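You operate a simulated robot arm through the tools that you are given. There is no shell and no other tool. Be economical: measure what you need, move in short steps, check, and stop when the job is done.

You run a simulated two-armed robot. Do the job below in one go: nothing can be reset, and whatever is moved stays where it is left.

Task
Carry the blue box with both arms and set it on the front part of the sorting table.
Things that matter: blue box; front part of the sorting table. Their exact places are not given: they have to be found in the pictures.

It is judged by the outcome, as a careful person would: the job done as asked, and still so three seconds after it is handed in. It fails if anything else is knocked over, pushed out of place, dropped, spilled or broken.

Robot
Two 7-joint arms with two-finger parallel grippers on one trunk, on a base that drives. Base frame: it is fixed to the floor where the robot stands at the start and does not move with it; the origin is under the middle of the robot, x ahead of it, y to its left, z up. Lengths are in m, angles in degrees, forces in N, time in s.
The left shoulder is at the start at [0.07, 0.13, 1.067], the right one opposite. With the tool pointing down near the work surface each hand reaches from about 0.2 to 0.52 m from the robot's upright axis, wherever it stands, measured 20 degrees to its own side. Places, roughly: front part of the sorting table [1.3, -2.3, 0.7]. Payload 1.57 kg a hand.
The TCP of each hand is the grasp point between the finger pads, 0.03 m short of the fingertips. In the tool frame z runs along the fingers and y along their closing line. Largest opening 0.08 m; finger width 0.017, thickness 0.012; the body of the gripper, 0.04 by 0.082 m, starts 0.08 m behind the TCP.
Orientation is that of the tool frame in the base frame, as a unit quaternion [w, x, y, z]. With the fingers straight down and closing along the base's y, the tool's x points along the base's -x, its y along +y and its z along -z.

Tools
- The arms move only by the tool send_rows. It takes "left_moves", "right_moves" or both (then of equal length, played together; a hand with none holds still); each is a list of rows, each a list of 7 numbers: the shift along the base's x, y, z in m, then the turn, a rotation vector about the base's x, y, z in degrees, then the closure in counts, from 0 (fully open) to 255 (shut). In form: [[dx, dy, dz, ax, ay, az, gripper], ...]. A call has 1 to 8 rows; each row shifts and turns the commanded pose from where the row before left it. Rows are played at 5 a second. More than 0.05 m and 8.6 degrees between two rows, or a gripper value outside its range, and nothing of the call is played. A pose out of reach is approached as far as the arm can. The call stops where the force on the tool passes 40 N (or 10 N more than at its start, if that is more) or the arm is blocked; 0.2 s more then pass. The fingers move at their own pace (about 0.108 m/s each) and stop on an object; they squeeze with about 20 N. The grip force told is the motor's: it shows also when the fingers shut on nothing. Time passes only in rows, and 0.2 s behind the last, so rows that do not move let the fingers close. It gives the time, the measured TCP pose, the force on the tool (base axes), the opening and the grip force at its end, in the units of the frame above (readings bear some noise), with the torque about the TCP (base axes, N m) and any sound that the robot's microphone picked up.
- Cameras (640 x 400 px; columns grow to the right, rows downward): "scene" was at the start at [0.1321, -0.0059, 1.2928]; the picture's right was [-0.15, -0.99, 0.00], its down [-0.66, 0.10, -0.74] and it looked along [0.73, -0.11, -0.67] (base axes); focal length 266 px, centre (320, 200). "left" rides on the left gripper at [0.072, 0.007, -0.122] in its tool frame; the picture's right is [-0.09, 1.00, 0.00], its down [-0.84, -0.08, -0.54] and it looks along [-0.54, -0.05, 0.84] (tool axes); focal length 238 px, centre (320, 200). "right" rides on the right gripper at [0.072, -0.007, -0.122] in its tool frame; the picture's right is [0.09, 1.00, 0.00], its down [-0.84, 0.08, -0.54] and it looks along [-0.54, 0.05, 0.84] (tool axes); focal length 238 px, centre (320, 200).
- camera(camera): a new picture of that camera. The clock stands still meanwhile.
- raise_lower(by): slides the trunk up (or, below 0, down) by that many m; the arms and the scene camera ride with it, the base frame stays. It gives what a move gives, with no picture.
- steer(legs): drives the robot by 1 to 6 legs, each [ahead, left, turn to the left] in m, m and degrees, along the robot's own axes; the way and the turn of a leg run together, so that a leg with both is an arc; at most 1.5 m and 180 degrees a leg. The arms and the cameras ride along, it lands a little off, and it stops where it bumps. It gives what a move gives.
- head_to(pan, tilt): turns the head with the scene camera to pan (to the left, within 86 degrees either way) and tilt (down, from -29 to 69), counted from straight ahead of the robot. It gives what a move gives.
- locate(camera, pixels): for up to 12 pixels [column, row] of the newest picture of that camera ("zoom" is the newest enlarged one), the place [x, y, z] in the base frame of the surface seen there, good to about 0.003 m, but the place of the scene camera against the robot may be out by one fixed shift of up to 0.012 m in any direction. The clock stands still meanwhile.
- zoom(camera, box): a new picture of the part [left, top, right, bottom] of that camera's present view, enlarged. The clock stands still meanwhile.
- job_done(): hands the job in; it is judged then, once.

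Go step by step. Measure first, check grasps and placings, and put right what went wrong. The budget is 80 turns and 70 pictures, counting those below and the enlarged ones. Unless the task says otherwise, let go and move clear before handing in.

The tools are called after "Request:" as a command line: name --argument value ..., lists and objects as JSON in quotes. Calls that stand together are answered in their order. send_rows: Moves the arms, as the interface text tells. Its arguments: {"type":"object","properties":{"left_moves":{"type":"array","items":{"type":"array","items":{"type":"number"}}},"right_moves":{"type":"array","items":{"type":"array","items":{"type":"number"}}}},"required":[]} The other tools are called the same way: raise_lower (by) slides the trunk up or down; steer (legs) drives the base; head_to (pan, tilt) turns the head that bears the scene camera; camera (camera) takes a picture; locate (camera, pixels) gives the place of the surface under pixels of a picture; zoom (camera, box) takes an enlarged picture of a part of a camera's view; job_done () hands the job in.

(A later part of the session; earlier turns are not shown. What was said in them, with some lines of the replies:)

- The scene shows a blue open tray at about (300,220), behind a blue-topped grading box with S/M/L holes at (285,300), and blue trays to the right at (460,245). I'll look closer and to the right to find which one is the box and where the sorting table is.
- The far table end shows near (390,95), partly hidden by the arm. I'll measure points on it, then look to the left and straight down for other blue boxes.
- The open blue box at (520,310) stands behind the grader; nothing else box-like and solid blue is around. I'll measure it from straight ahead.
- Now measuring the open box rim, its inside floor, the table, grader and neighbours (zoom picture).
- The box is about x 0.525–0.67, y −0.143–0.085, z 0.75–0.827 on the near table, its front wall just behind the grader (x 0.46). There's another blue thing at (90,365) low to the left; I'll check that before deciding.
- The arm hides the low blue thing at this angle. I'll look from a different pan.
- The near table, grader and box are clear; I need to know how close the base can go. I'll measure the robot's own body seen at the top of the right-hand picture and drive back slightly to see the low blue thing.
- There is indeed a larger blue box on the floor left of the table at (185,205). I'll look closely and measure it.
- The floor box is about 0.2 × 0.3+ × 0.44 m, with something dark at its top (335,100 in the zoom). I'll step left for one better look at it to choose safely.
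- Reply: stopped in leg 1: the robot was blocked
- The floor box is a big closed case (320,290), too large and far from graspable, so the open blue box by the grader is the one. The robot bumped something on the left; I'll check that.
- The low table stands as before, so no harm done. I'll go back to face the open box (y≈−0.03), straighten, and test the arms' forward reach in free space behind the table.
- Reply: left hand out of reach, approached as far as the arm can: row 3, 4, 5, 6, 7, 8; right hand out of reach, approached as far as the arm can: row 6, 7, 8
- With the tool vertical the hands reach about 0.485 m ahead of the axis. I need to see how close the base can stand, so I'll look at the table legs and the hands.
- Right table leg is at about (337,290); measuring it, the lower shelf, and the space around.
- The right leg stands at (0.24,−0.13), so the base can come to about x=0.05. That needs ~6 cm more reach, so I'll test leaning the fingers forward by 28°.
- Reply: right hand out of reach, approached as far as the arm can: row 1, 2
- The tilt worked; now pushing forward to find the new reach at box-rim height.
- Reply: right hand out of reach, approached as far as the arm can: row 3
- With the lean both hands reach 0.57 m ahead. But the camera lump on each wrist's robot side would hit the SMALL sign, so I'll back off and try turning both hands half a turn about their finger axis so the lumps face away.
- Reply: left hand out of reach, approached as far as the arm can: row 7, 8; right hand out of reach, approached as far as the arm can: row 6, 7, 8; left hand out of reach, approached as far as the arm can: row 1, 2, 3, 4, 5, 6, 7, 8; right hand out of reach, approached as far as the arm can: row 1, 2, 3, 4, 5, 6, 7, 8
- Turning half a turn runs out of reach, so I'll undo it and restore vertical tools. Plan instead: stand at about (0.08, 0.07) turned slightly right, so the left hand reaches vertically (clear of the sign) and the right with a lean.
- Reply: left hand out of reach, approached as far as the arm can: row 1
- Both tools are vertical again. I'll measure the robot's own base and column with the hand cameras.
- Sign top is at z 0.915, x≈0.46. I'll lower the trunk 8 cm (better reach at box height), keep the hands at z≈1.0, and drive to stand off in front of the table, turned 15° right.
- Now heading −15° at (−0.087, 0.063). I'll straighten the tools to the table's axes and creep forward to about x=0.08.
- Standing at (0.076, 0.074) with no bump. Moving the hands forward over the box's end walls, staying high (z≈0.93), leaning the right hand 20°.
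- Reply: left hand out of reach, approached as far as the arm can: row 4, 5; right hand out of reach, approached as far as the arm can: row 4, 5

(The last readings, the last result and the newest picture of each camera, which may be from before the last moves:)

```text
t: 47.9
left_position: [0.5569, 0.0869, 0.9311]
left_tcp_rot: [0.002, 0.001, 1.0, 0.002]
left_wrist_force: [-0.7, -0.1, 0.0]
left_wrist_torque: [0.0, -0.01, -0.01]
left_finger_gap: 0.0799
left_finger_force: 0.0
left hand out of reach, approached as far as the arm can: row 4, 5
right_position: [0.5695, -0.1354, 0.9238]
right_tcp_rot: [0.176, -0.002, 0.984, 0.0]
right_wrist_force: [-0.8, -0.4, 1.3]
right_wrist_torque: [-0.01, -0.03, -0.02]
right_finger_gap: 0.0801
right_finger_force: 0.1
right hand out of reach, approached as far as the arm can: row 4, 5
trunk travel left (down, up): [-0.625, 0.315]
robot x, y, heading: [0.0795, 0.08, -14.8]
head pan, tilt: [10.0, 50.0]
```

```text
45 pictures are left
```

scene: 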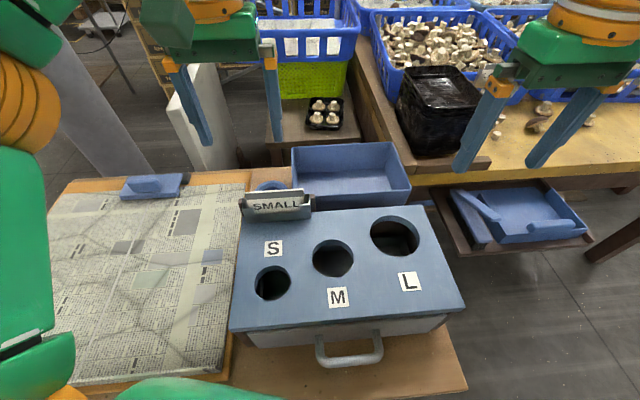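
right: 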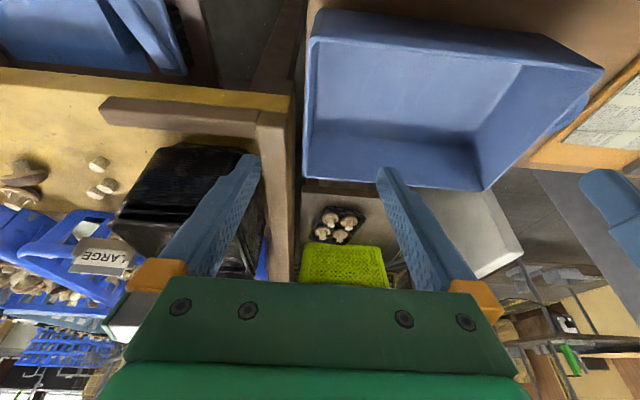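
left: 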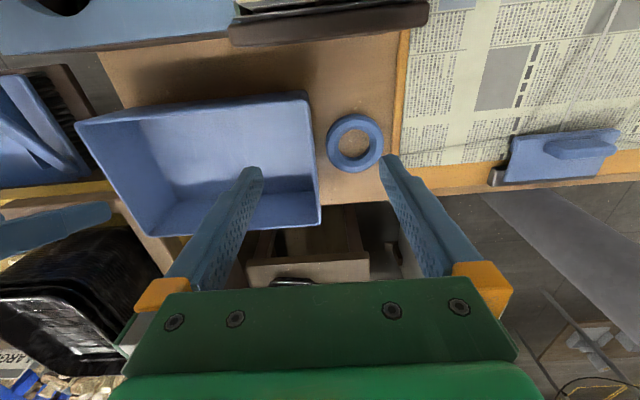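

Locating the box's end-wall rims precisely with the hand cameras.

Request:
locate --camera "left" --pixels '[[304, 96], [310, 130], [314, 170], [318, 220], [305, 130], [308, 170], [80, 125], [152, 232], [355, 145], [378, 150], [328, 130], [352, 172]]'

Request:
locate --camera "right" --pixels '[[314, 36], [310, 80], [307, 120], [305, 160], [304, 178], [316, 80], [313, 120], [486, 188], [400, 182], [600, 72], [350, 50], [285, 130]]'

```text
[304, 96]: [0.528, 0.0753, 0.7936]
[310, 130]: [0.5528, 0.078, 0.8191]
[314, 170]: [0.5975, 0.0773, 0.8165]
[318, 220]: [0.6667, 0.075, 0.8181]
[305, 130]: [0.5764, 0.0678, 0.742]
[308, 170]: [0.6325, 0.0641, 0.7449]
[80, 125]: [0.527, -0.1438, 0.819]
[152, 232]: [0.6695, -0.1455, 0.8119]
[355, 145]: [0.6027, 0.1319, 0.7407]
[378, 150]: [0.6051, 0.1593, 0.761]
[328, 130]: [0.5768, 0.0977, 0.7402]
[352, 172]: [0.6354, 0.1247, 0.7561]
```

```text
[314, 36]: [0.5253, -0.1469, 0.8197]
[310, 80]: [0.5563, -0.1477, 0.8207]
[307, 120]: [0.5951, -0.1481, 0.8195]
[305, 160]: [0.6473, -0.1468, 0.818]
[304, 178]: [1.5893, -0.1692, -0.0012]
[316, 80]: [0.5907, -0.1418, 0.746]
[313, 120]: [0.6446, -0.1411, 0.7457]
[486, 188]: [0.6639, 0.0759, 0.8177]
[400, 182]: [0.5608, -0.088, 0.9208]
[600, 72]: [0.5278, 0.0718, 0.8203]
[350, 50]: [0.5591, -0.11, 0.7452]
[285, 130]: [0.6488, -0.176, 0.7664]
```

In the hands' frame the box is x 0.526–0.668, y −0.148–0.079, rim z 0.820, with a tape ring (355,145) just left of it with top ≈0.76. I'll lower to just above the rim, centring on the end walls, with the fingers slightly narrowed.

Request:
send_rows --left_moves '[[0.006, -0.003, -0.017, 0, 0, 0, 60], [0.009, -0.003, -0.017, 0, 0, 0, 60], [0.009, -0.003, -0.017, 0, 0, 0, 60], [0.009, -0.002, -0.017, 0, 0, 0, 60], [0, 0, 0, 0, 0, 0, 60]]' --right_moves '[[0.005, -0.0025, -0.016, 0, 0, 0, 60], [0.005, -0.0025, -0.016, 0, 0, 0, 60], [0.005, -0.0025, -0.016, 0, 0, 0, 60], [0.005, -0.0025, -0.016, 0, 0, 0, 60], [0, 0, 0, 0, 0, 0, 60]]'

Request:
camera --camera "left"

Request:
camera --camera "right"

Request:
camera --camera "scene"

```text
t: 49.1
left_position: [0.5751, 0.0788, 0.8643]
left_tcp_rot: [0.003, 0.0, 1.0, 0.002]
left_wrist_force: [-0.5, 0.3, -0.3]
left_wrist_torque: [-0.02, 0.02, 0.0]
left_finger_gap: 0.0613
left_finger_force: 0.0
left hand out of reach, approached as far as the arm can: row 2, 3, 4
right_position: [0.5849, -0.1449, 0.8603]
right_tcp_rot: [0.177, 0.0, 0.984, 0.0]
right_wrist_force: [-0.6, 0.0, 0.7]
right_wrist_torque: [0.02, 0.01, 0.0]
right_finger_gap: 0.0613
right_finger_force: 0.1
right hand out of reach, approached as far as the arm can: row 4
trunk travel left (down, up): [-0.625, 0.315]
robot x, y, heading: [0.0772, 0.0748, -15.1]
head pan, tilt: [10.0, 50.0]
```

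```text
44 pictures are left
```

left: 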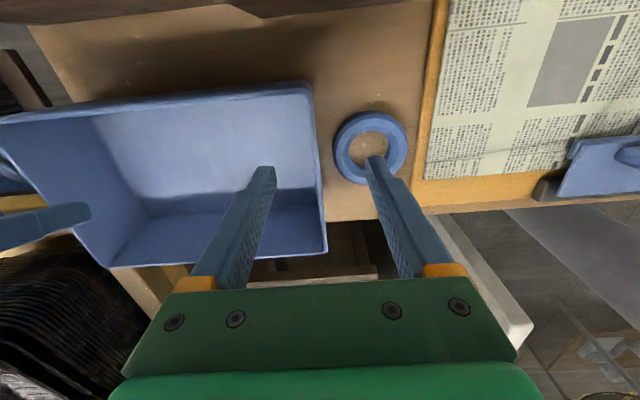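

```text
43 pictures are left
```

right: 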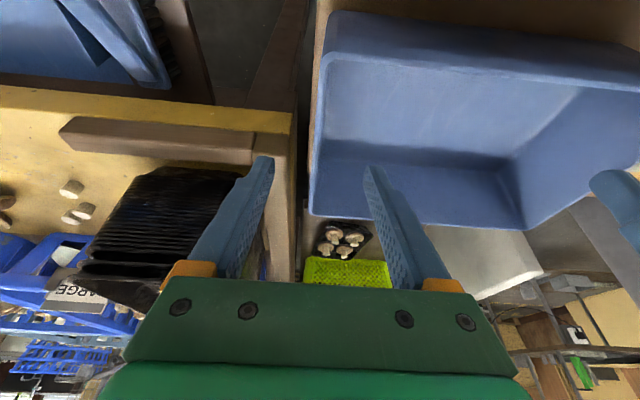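

```text
42 pictures are left
```

scene: 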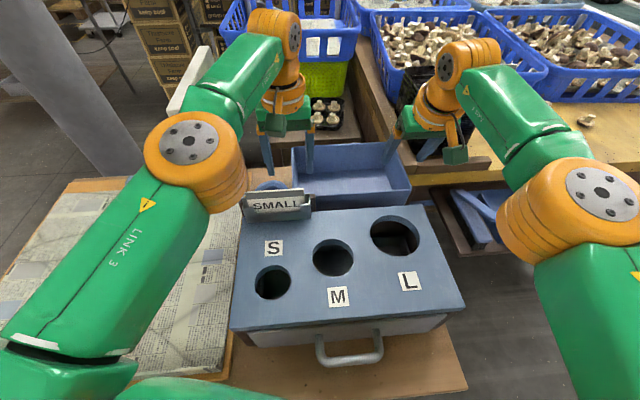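

Both hands straddle the end walls, with clear margins to the ring, the sign and the yellow table's lip. Going down to grip height (z≈0.807).

Request:
send_rows --left_moves '[[0.003, -0.001, -0.014, 0, 0, 0, 60], [0.003, -0.001, -0.014, 0, 0, 0, 60], [0.003, 0, -0.014, 0, 0, 0, 60], [0.003, 0, -0.014, 0, 0, 0, 60], [0, 0, 0, 0, 0, 0, 60]]' --right_moves '[[0.001, 0, -0.014, 0, 0, 0, 60], [0.001, 0, -0.013, 0, 0, 0, 60], [0.001, 0, -0.013, 0, 0, 0, 60], [0.001, 0, -0.013, 0, 0, 0, 60], [0, 0, 0, 0, 0, 0, 60]]'

Request:
camera --camera "left"

Request:
camera --camera "right"

```text
t: 50.3
left_position: [0.5842, 0.0774, 0.8074]
left_tcp_rot: [0.002, 0.0, 1.0, 0.001]
left_wrist_force: [0.3, 0.8, 0.1]
left_wrist_torque: [0.01, 0.01, -0.01]
left_finger_gap: 0.0608
left_finger_force: 0.2
left hand out of reach, approached as far as the arm can: row 4
right_position: [0.5883, -0.1455, 0.8064]
right_tcp_rot: [0.175, -0.001, 0.985, 0.001]
right_wrist_force: [0.0, -0.6, -0.1]
right_wrist_torque: [0.02, -0.01, 0.02]
right_finger_gap: 0.0614
right_finger_force: 0.2
trunk travel left (down, up): [-0.625, 0.315]
robot x, y, heading: [0.0761, 0.0744, -14.9]
head pan, tilt: [10.0, 50.0]
```

```text
41 pictures are left
```

left: 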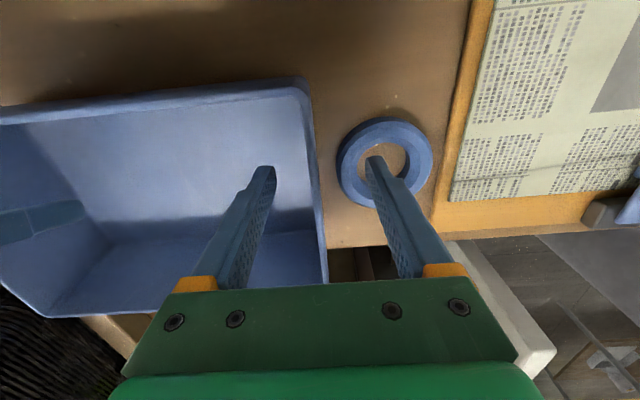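

```text
40 pictures are left
```

right: 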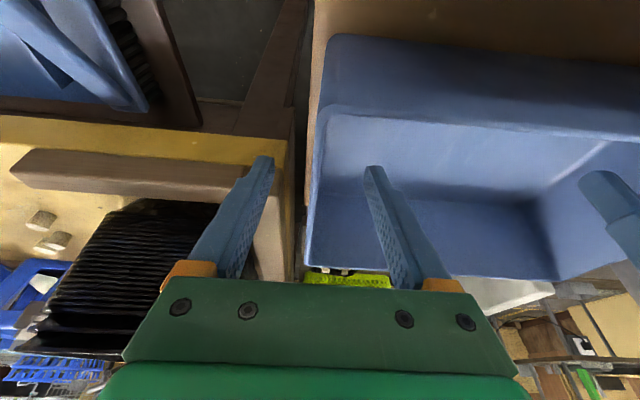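

Fingers straddle both walls (left rim near col 318, right rim near col 312). Closing both hands.

Request:
send_rows --left_moves '[[0, 0, 0, 0, 0, 0, 150], [0, 0, 0, 0, 0, 0, 255], [0, 0, 0, 0, 0, 0, 255], [0, 0, 0, 0, 0, 0, 255]]' --right_moves '[[0, 0, 0, 0, 0, 0, 150], [0, 0, 0, 0, 0, 0, 255], [0, 0, 0, 0, 0, 0, 255], [0, 0, 0, 0, 0, 0, 255]]'

```text
t: 51.3
left_position: [0.5839, 0.0781, 0.8059]
left_tcp_rot: [0.001, 0.001, 1.0, 0.002]
left_wrist_force: [0.0, 6.4, 0.1]
left_wrist_torque: [-0.81, 0.03, -0.04]
left_finger_gap: 0.0053
left_finger_force: 20.2
right_position: [0.5888, -0.1457, 0.8039]
right_tcp_rot: [0.175, 0.0, 0.984, 0.001]
right_wrist_force: [-0.3, -7.1, 0.9]
right_wrist_torque: [0.81, -0.05, 0.12]
right_finger_gap: 0.0051
right_finger_force: 20.3
trunk travel left (down, up): [-0.625, 0.315]
robot x, y, heading: [0.0766, 0.0728, -14.9]
head pan, tilt: [10.0, 50.0]
```

Both hands hold 5 mm walls at 20 N. I'll relieve the slight inward squeeze, then lift a little with the trunk.

Request:
send_rows --left_moves '[[0, 0.0015, 0, 0, 0, 0, 255], [0, 0, 0, 0, 0, 0, 255]]' --right_moves '[[0, -0.0015, 0, 0, 0, 0, 255], [0, 0, 0, 0, 0, 0, 255]]'

Request:
raise_lower --by 0.03

Request:
camera --camera "scene"

```text
t: 51.9
left_position: [0.5834, 0.0781, 0.8069]
left_tcp_rot: [0.002, 0.0, 1.0, 0.001]
left_wrist_force: [1.7, -6.2, 0.0]
left_wrist_torque: [-0.92, -0.12, 0.02]
left_finger_gap: 0.0049
left_finger_force: 20.0
right_position: [0.5889, -0.1458, 0.805]
right_tcp_rot: [0.175, -0.002, 0.984, 0.001]
right_wrist_force: [-1.8, 6.3, 1.1]
right_wrist_torque: [0.89, 0.03, 0.19]
right_finger_gap: 0.0048
right_finger_force: 20.1
trunk travel left (down, up): [-0.625, 0.315]
robot x, y, heading: [0.0738, 0.073, -14.9]
head pan, tilt: [10.0, 50.0]
```

```text
t: 52.7
left_position: [0.5852, 0.0786, 0.836]
left_tcp_rot: [0.001, 0.001, 1.0, 0.0]
left_wrist_force: [1.6, -16.3, -1.1]
left_wrist_torque: [-1.03, -0.1, 0.01]
left_finger_gap: 0.0048
left_finger_force: 19.8
right_position: [0.5899, -0.1458, 0.8364]
right_tcp_rot: [0.175, -0.002, 0.985, 0.002]
right_wrist_force: [-1.8, 15.8, -1.4]
right_wrist_torque: [0.98, 0.13, 0.23]
right_finger_gap: 0.005
right_finger_force: 20.0
trunk travel left (down, up): [-0.655, 0.285]
robot x, y, heading: [0.077, 0.0755, -14.8]
head pan, tilt: [10.0, 50.0]
```

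```text
39 pictures are left
```

scene: 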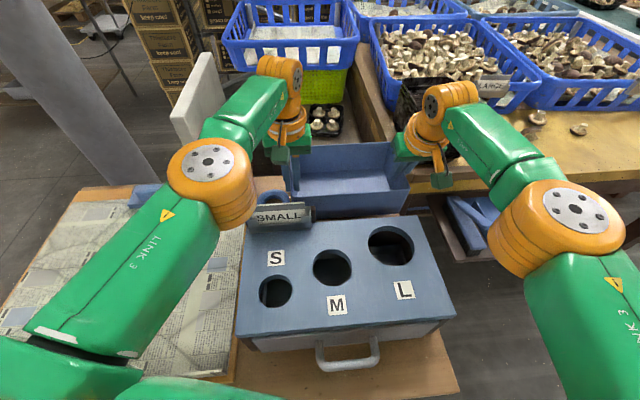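

The box lifted off the table; it is light, but the hands now pull outward at 16 N, so I'll ease inward 1 mm and lift by 0.2 m.

Request:
send_rows --left_moves '[[0, -0.001, 0, 0, 0, 0, 255], [0, 0, 0, 0, 0, 0, 255]]' --right_moves '[[0, 0.001, 0, 0, 0, 0, 255], [0, 0, 0, 0, 0, 0, 255]]'

Request:
raise_lower --by 0.2

Request:
camera --camera "scene"

```text
t: 53.3
left_position: [0.5852, 0.0795, 0.8364]
left_tcp_rot: [0.002, 0.001, 1.0, 0.002]
left_wrist_force: [1.5, -13.4, 0.2]
left_wrist_torque: [-0.99, -0.02, -0.03]
left_finger_gap: 0.0053
left_finger_force: 19.9
right_position: [0.5899, -0.1457, 0.8356]
right_tcp_rot: [0.175, -0.001, 0.985, 0.002]
right_wrist_force: [-1.2, 12.9, -0.5]
right_wrist_torque: [0.97, 0.01, 0.23]
right_finger_gap: 0.0052
right_finger_force: 20.6
trunk travel left (down, up): [-0.655, 0.285]
robot x, y, heading: [0.0807, 0.0768, -14.8]
head pan, tilt: [10.0, 50.0]
```

```text
t: 55.5
left_position: [0.5843, 0.0785, 1.037]
left_tcp_rot: [0.001, 0.0, 1.0, 0.001]
left_wrist_force: [0.9, -9.5, -0.8]
left_wrist_torque: [-0.92, 0.0, -0.04]
left_finger_gap: 0.0052
left_finger_force: 20.5
right_position: [0.5901, -0.1456, 1.0343]
right_tcp_rot: [0.175, -0.001, 0.985, 0.002]
right_wrist_force: [-0.8, 9.9, -0.7]
right_wrist_torque: [0.95, 0.04, 0.16]
right_finger_gap: 0.0046
right_finger_force: 19.8
trunk travel left (down, up): [-0.855, 0.085]
robot x, y, heading: [0.0764, 0.0752, -14.8]
head pan, tilt: [10.0, 50.0]
```

```text
38 pictures are left
```

scene: 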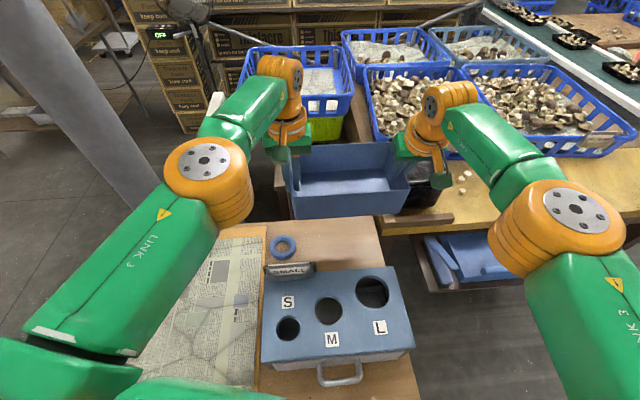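

The box hangs level, held at both ends, and nothing else moved. Backing away from the table, squaring up, and looking right towards the sorting table.

Request:
steer --legs '[[-0.5, 0, 0], [0, 0, 15]]'

Request:
head_to --pan -65 --tilt 25

Request:
camera --camera "scene"

```text
t: 59.3
left_position: [0.0823, 0.3377, 1.0361]
left_tcp_rot: [0.002, -0.13, 0.991, 0.002]
left_wrist_force: [3.3, -5.8, -0.2]
left_wrist_torque: [-0.9, -0.2, -0.01]
left_finger_gap: 0.0051
left_finger_force: 20.0
right_position: [0.1444, 0.1241, 1.0363]
right_tcp_rot: [0.173, -0.129, 0.976, 0.025]
right_wrist_force: [-2.1, 5.1, -2.0]
right_wrist_torque: [0.91, 0.25, 0.16]
right_finger_gap: 0.0048
right_finger_force: 20.5
trunk travel left (down, up): [-0.855, 0.085]
robot x, y, heading: [-0.4104, 0.2051, 0.1]
head pan, tilt: [10.0, 50.0]
```

```text
t: 60.8
left_position: [0.0821, 0.3399, 1.0359]
left_tcp_rot: [0.001, -0.131, 0.991, 0.003]
left_wrist_force: [0.5, 1.1, -0.1]
left_wrist_torque: [-0.79, -0.24, 0.0]
left_finger_gap: 0.0051
left_finger_force: 19.9
right_position: [0.1437, 0.125, 1.0353]
right_tcp_rot: [0.174, -0.129, 0.976, 0.024]
right_wrist_force: [-0.4, -1.7, -0.8]
right_wrist_torque: [0.82, 0.27, 0.14]
right_finger_gap: 0.0051
right_finger_force: 20.2
trunk travel left (down, up): [-0.855, 0.085]
robot x, y, heading: [-0.4105, 0.2018, 0.1]
head pan, tilt: [-65.0, 25.0]
```

```text
37 pictures are left
```

scene: 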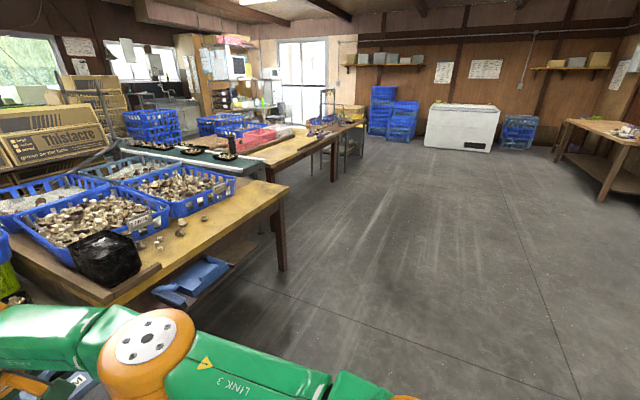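

The floor ahead is free; the sorting table is the one beyond the first, around (290,150). Driving right 2.5 m in two legs and then looking at it head-on.

Request:
steer --legs '[[0, -1.25, 0], [0.2, -1.25, 0]]'

Request:
head_to --pan 0 --tilt 30

Request:
camera --camera "scene"

```text
t: 73.0
left_position: [0.2699, -2.1501, 1.0373]
left_tcp_rot: [0.001, -0.126, 0.992, 0.0]
left_wrist_force: [0.6, -0.6, -0.3]
left_wrist_torque: [-0.85, -0.24, -0.01]
left_finger_gap: 0.0051
left_finger_force: 19.7
right_position: [0.3311, -2.3651, 1.036]
right_tcp_rot: [0.174, -0.126, 0.976, 0.023]
right_wrist_force: [-0.9, -0.2, -1.4]
right_wrist_torque: [0.85, 0.21, 0.13]
right_finger_gap: 0.0048
right_finger_force: 20.0
trunk travel left (down, up): [-0.855, 0.085]
robot x, y, heading: [-0.2209, -2.2842, -0.2]
head pan, tilt: [-65.0, 25.0]
```

```text
t: 74.3
left_position: [0.2701, -2.1502, 1.0373]
left_tcp_rot: [0.001, -0.127, 0.992, 0.003]
left_wrist_force: [0.5, 2.1, -0.9]
left_wrist_torque: [-0.81, -0.26, -0.03]
left_finger_gap: 0.0049
left_finger_force: 20.3
right_position: [0.3325, -2.3678, 1.0356]
right_tcp_rot: [0.174, -0.126, 0.976, 0.024]
right_wrist_force: [0.6, -1.3, -1.0]
right_wrist_torque: [0.84, 0.27, 0.13]
right_finger_gap: 0.0047
right_finger_force: 20.5
trunk travel left (down, up): [-0.855, 0.085]
robot x, y, heading: [-0.2223, -2.282, -0.1]
head pan, tilt: [0.0, 30.0]
```

```text
36 pictures are left
```

scene: 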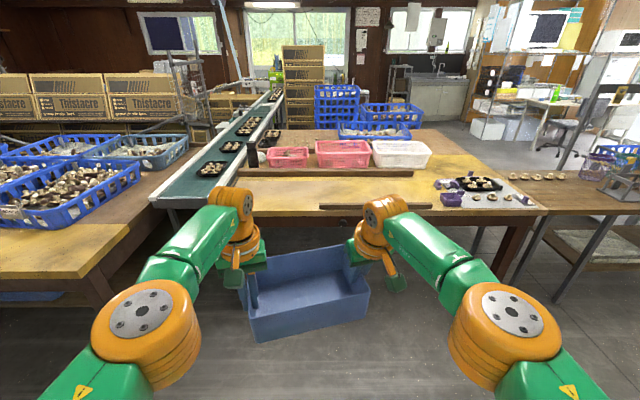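

The sorting table lies ahead with a clear yellow strip between a back bar (325,173) and a short front lip (375,206). Measuring it.

Request:
zoom --camera "scene" --box '[190, 120, 450, 260]'

Request:
locate --camera "zoom" --pixels '[[150, 150], [250, 160], [350, 170], [450, 170], [330, 205], [580, 210], [330, 130], [540, 130], [250, 222], [130, 175], [150, 215], [600, 180]]'

```text
2.46 times, centred on (320, 190) of scene
```

zoom: 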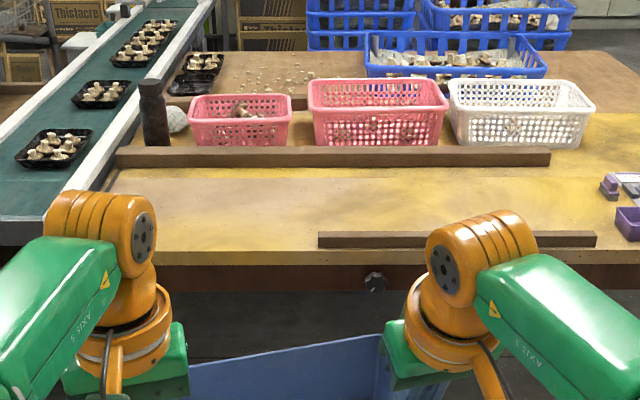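

```text
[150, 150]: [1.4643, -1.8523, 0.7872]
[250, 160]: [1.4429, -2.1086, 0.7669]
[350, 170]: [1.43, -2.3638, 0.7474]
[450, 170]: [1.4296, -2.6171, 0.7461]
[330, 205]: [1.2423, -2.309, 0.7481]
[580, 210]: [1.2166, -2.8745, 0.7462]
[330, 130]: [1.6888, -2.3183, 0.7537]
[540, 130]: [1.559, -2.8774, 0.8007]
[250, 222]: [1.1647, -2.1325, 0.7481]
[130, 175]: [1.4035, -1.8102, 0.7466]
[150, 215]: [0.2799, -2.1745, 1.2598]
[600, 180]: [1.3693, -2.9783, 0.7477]
```

Table top is z≈0.747, the back bar at x≈1.44. Measuring the front edge and lip so the box fits between.

Request:
locate --camera "zoom" --pixels '[[325, 233], [400, 233], [590, 233], [400, 240], [400, 228], [250, 248], [250, 258], [320, 165], [320, 150], [400, 160], [180, 190], [40, 215]]'

Request:
steer --legs '[[0.5, 0.09, 0], [0, 0, -15]]'

```text
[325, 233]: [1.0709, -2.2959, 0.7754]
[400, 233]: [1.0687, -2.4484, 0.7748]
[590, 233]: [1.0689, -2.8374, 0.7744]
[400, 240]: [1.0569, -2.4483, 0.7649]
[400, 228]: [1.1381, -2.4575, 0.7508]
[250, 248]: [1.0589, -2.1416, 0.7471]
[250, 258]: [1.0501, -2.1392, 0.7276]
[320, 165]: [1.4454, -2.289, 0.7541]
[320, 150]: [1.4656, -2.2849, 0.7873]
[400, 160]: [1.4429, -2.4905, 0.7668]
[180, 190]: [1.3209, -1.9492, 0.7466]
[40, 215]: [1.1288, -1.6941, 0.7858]
```

```text
t: 78.2
left_position: [0.7867, -2.1935, 1.0356]
left_tcp_rot: [0.001, 0.003, 1.0, 0.001]
left_wrist_force: [0.1, 1.1, -1.3]
left_wrist_torque: [-0.86, 0.02, -0.02]
left_finger_gap: 0.0049
left_finger_force: 20.7
right_position: [0.789, -2.4192, 1.035]
right_tcp_rot: [0.175, 0.002, 0.985, 0.0]
right_wrist_force: [-1.0, -1.3, -0.5]
right_wrist_torque: [0.82, 0.04, 0.13]
right_finger_gap: 0.0049
right_finger_force: 20.3
trunk travel left (down, up): [-0.855, 0.085]
robot x, y, heading: [0.279, -2.198, -15.5]
head pan, tilt: [0.0, 30.0]
```

The free strip runs x 1.09–1.44. The box is square to the table; driving 0.45 m forward so its centre comes to about (1.25, −2.30).

Request:
steer --legs '[[0.434, 0.12, 0]]'

Request:
head_to --pan 10 --tilt 45

Request:
camera --camera "scene"

Request:
camera --camera "left"

```text
t: 80.9
left_position: [1.2345, -2.1954, 1.038]
left_tcp_rot: [0.002, 0.006, 1.0, 0.001]
left_wrist_force: [-0.3, 3.2, -1.1]
left_wrist_torque: [-0.86, 0.05, -0.02]
left_finger_gap: 0.005
left_finger_force: 19.9
right_position: [1.237, -2.4205, 1.0355]
right_tcp_rot: [0.175, 0.003, 0.984, 0.0]
right_wrist_force: [-1.1, -2.1, -1.4]
right_wrist_torque: [0.82, 0.02, 0.17]
right_finger_gap: 0.005
right_finger_force: 19.0
trunk travel left (down, up): [-0.855, 0.085]
robot x, y, heading: [0.7282, -2.1933, -15.4]
head pan, tilt: [0.0, 30.0]
```

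```text
t: 81.7
left_position: [1.2362, -2.1958, 1.036]
left_tcp_rot: [0.003, 0.004, 1.0, 0.002]
left_wrist_force: [-0.1, 1.9, -0.7]
left_wrist_torque: [-0.84, 0.01, 0.03]
left_finger_gap: 0.0051
left_finger_force: 20.3
right_position: [1.24, -2.4201, 1.0359]
right_tcp_rot: [0.174, 0.003, 0.985, 0.001]
right_wrist_force: [-0.8, -1.5, -0.6]
right_wrist_torque: [0.86, -0.01, 0.12]
right_finger_gap: 0.0048
right_finger_force: 20.2
trunk travel left (down, up): [-0.855, 0.085]
robot x, y, heading: [0.7236, -2.1954, -15.4]
head pan, tilt: [10.0, 45.0]
```

```text
34 pictures are left
```

scene: 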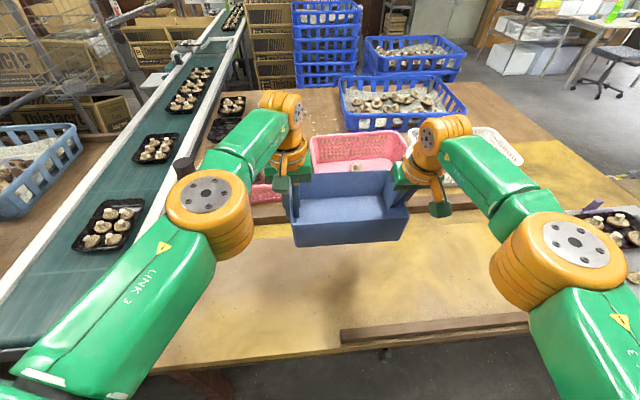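

```text
33 pictures are left
```

left: 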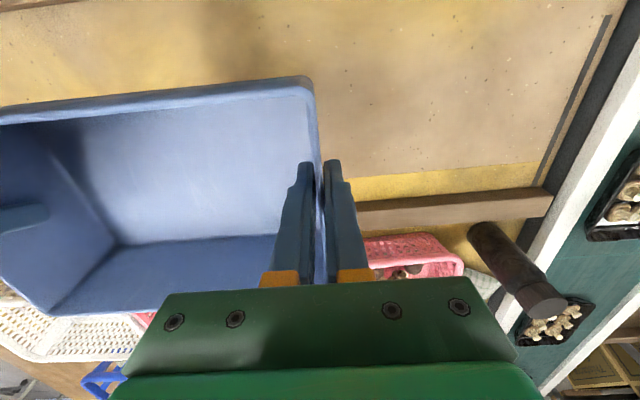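

The box hangs over the clear strip with nothing under it, short of the back bar and pink crate. Lowering 0.2 m with the trunk (0.23 m needed in all).

Request:
raise_lower --by -0.205

Request:
camera --camera "scene"

```text
t: 83.9
left_position: [1.2364, -2.1943, 0.8319]
left_tcp_rot: [0.002, 0.005, 1.0, 0.002]
left_wrist_force: [-0.2, 2.1, -0.6]
left_wrist_torque: [-0.86, 0.0, -0.05]
left_finger_gap: 0.0049
left_finger_force: 19.8
right_position: [1.2393, -2.4202, 0.8316]
right_tcp_rot: [0.175, 0.004, 0.984, 0.0]
right_wrist_force: [-1.1, -2.3, -0.8]
right_wrist_torque: [0.85, 0.02, 0.16]
right_finger_gap: 0.0049
right_finger_force: 19.8
trunk travel left (down, up): [-0.65, 0.29]
robot x, y, heading: [0.73, -2.1945, -15.3]
head pan, tilt: [10.0, 45.0]
```

```text
32 pictures are left
```

scene: 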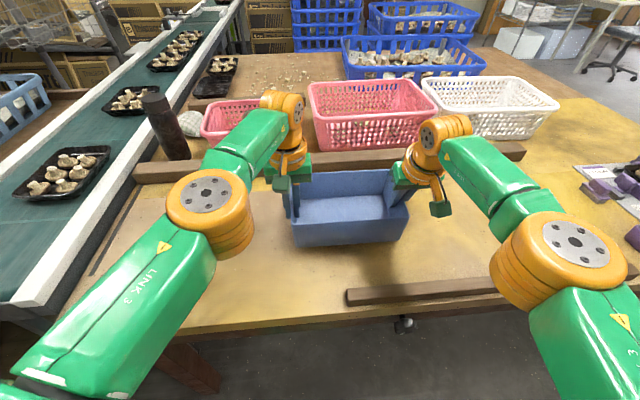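

The box is about 2.5 cm above the strip, all clear around it. Final lowering in small arm steps, watching the force for contact.

Request:
send_rows --left_moves '[[0, 0, -0.006, 0, 0, 0, 255], [0, 0, -0.006, 0, 0, 0, 255], [0, 0, -0.005, 0, 0, 0, 255], [0, 0, -0.003, 0, 0, 0, 255], [0, 0, -0.002, 0, 0, 0, 255], [0, 0, -0.002, 0, 0, 0, 255], [0, 0, 0, 0, 0, 0, 255]]' --right_moves '[[0, 0, -0.006, 0, 0, 0, 255], [0, 0, -0.006, 0, 0, 0, 255], [0, 0, -0.005, 0, 0, 0, 255], [0, 0, -0.003, 0, 0, 0, 255], [0, 0, -0.002, 0, 0, 0, 255], [0, 0, -0.002, 0, 0, 0, 255], [0, 0, 0, 0, 0, 0, 255]]'

```text
t: 85.5
left_position: [1.2357, -2.1956, 0.8069]
left_tcp_rot: [0.002, 0.004, 1.0, 0.003]
left_wrist_force: [0.4, 2.3, -2.1]
left_wrist_torque: [-0.88, 0.11, -0.02]
left_finger_gap: 0.005
left_finger_force: 20.1
right_position: [1.2385, -2.4199, 0.8069]
right_tcp_rot: [0.176, 0.004, 0.984, 0.0]
right_wrist_force: [-0.2, -2.0, -1.1]
right_wrist_torque: [0.87, -0.07, 0.13]
right_finger_gap: 0.005
right_finger_force: 20.0
trunk travel left (down, up): [-0.65, 0.29]
robot x, y, heading: [0.7293, -2.1963, -15.5]
head pan, tilt: [10.0, 45.0]
```

No clear contact yet; creeping down millimetre by millimetre.

Request:
send_rows --left_moves '[[0, 0, -0.001, 0, 0, 0, 255], [0, 0, -0.001, 0, 0, 0, 255], [0, 0, 0, 0, 0, 0, 255]]' --right_moves '[[0, 0, -0.001, 0, 0, 0, 255], [0, 0, -0.001, 0, 0, 0, 255], [0, 0, 0, 0, 0, 0, 255]]'

```text
t: 86.3
left_position: [1.2358, -2.1946, 0.807]
left_tcp_rot: [0.003, 0.005, 1.0, 0.0]
left_wrist_force: [2.8, 0.8, 4.5]
left_wrist_torque: [-0.9, 0.0, -0.01]
left_finger_gap: 0.0049
left_finger_force: 19.6
right_position: [1.239, -2.4197, 0.8058]
right_tcp_rot: [0.178, 0.003, 0.984, 0.0]
right_wrist_force: [2.9, -1.6, 9.2]
right_wrist_torque: [0.84, 0.36, 0.13]
right_finger_gap: 0.0049
right_finger_force: 20.2
trunk travel left (down, up): [-0.65, 0.29]
robot x, y, heading: [0.7301, -2.1967, -15.2]
head pan, tilt: [10.0, 45.0]
```

Upward forces of 4.5 and 9 N show the box stands on the table. Opening both hands.

Request:
send_rows --left_moves '[[0, 0, 0.0005, 0, 0, 0, 200], [0, 0, 0, 0, 0, 0, 60], [0, 0, 0, 0, 0, 0, 60], [0, 0, 0, 0, 0, 0, 60]]' --right_moves '[[0, 0, 0.0005, 0, 0, 0, 200], [0, 0, 0, 0, 0, 0, 60], [0, 0, 0, 0, 0, 0, 60], [0, 0, 0, 0, 0, 0, 60]]'

Request:
camera --camera "left"

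Request:
camera --camera "right"

```text
t: 87.3
left_position: [1.2352, -2.1951, 0.8059]
left_tcp_rot: [0.002, 0.005, 1.0, 0.001]
left_wrist_force: [-0.1, -0.1, -1.1]
left_wrist_torque: [0.0, -0.01, 0.01]
left_finger_gap: 0.0613
left_finger_force: 0.1
right_position: [1.2377, -2.4206, 0.8059]
right_tcp_rot: [0.175, 0.003, 0.984, 0.0]
right_wrist_force: [-0.1, -0.9, 0.3]
right_wrist_torque: [0.03, 0.01, 0.0]
right_finger_gap: 0.0613
right_finger_force: 0.1
trunk travel left (down, up): [-0.65, 0.29]
robot x, y, heading: [0.7283, -2.1959, -15.0]
head pan, tilt: [10.0, 45.0]
```

```text
31 pictures are left
```

left: 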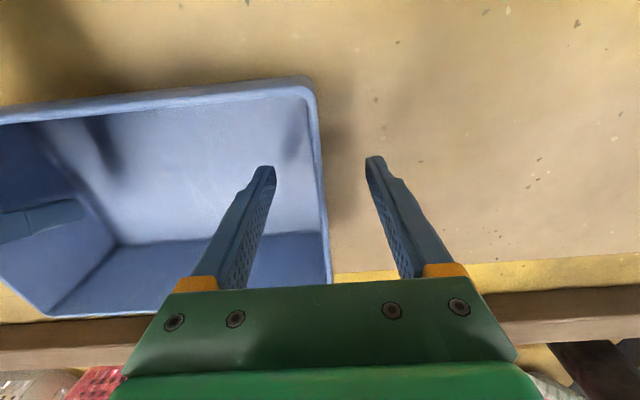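

```text
30 pictures are left
```

right: 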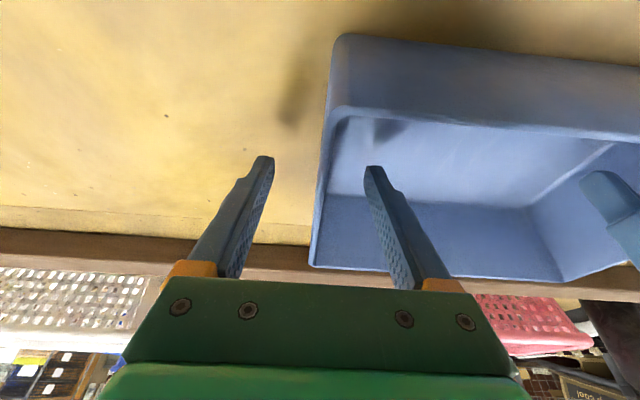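

Both hands are free of the walls with fingers clear on both sides. Raising straight up with the trunk, backing off, and checking.

Request:
raise_lower --by 0.2

Request:
steer --legs '[[-0.35, 0, 0]]'

Request:
camera --camera "scene"

```text
t: 89.5
left_position: [1.236, -2.1955, 1.0063]
left_tcp_rot: [0.001, 0.004, 1.0, 0.001]
left_wrist_force: [0.4, -0.3, 1.1]
left_wrist_torque: [-0.02, -0.01, -0.01]
left_finger_gap: 0.0611
left_finger_force: 0.0
right_position: [1.238, -2.4202, 1.0049]
right_tcp_rot: [0.175, 0.003, 0.985, 0.001]
right_wrist_force: [-0.7, -0.6, -0.2]
right_wrist_torque: [0.01, -0.01, 0.02]
right_finger_gap: 0.0615
right_finger_force: 0.1
trunk travel left (down, up): [-0.85, 0.09]
robot x, y, heading: [0.7292, -2.1925, -15.4]
head pan, tilt: [10.0, 45.0]
```

```text
t: 91.8
left_position: [0.8967, -2.1052, 1.0045]
left_tcp_rot: [0.002, 0.007, 1.0, 0.002]
left_wrist_force: [0.5, -1.1, 0.6]
left_wrist_torque: [0.01, 0.0, 0.01]
left_finger_gap: 0.0611
left_finger_force: 0.0
right_position: [0.8974, -2.3304, 1.0043]
right_tcp_rot: [0.175, 0.007, 0.985, 0.0]
right_wrist_force: [-0.2, 0.5, -0.3]
right_wrist_torque: [-0.02, 0.01, -0.01]
right_finger_gap: 0.061
right_finger_force: 0.0
trunk travel left (down, up): [-0.85, 0.09]
robot x, y, heading: [0.3899, -2.0996, -15.6]
head pan, tilt: [10.0, 45.0]
```

```text
29 pictures are left
```

scene: 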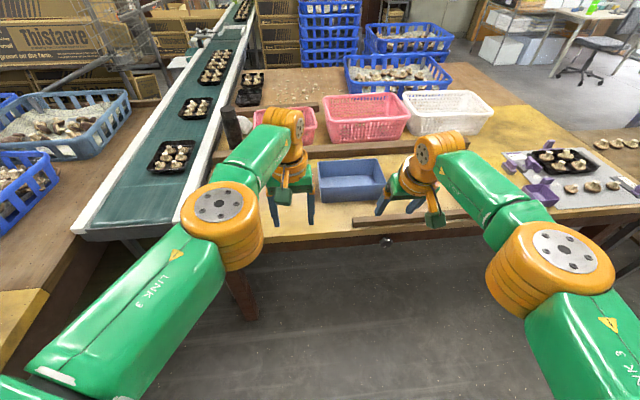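

The box stands upright and square on the clear front strip of the sorting table (350,180), the hands are well clear, and nothing else moved. Handing in.

Request:
job_done

```text
The job is handed in.
```

The open blue box from beside the grader now stands upright on the front part of the sorting table, carried there with both arms. The last picture shows both hands clear of it and the things around it on the table undisturbed.

There was also a large closed blue case on the floor by the grader's table. I took the open box as the one you meant, because the case is too wide for the grippers.

While looking around, the robot bumped into something on its left. The low table there still stood in place afterwards, with the item on top.
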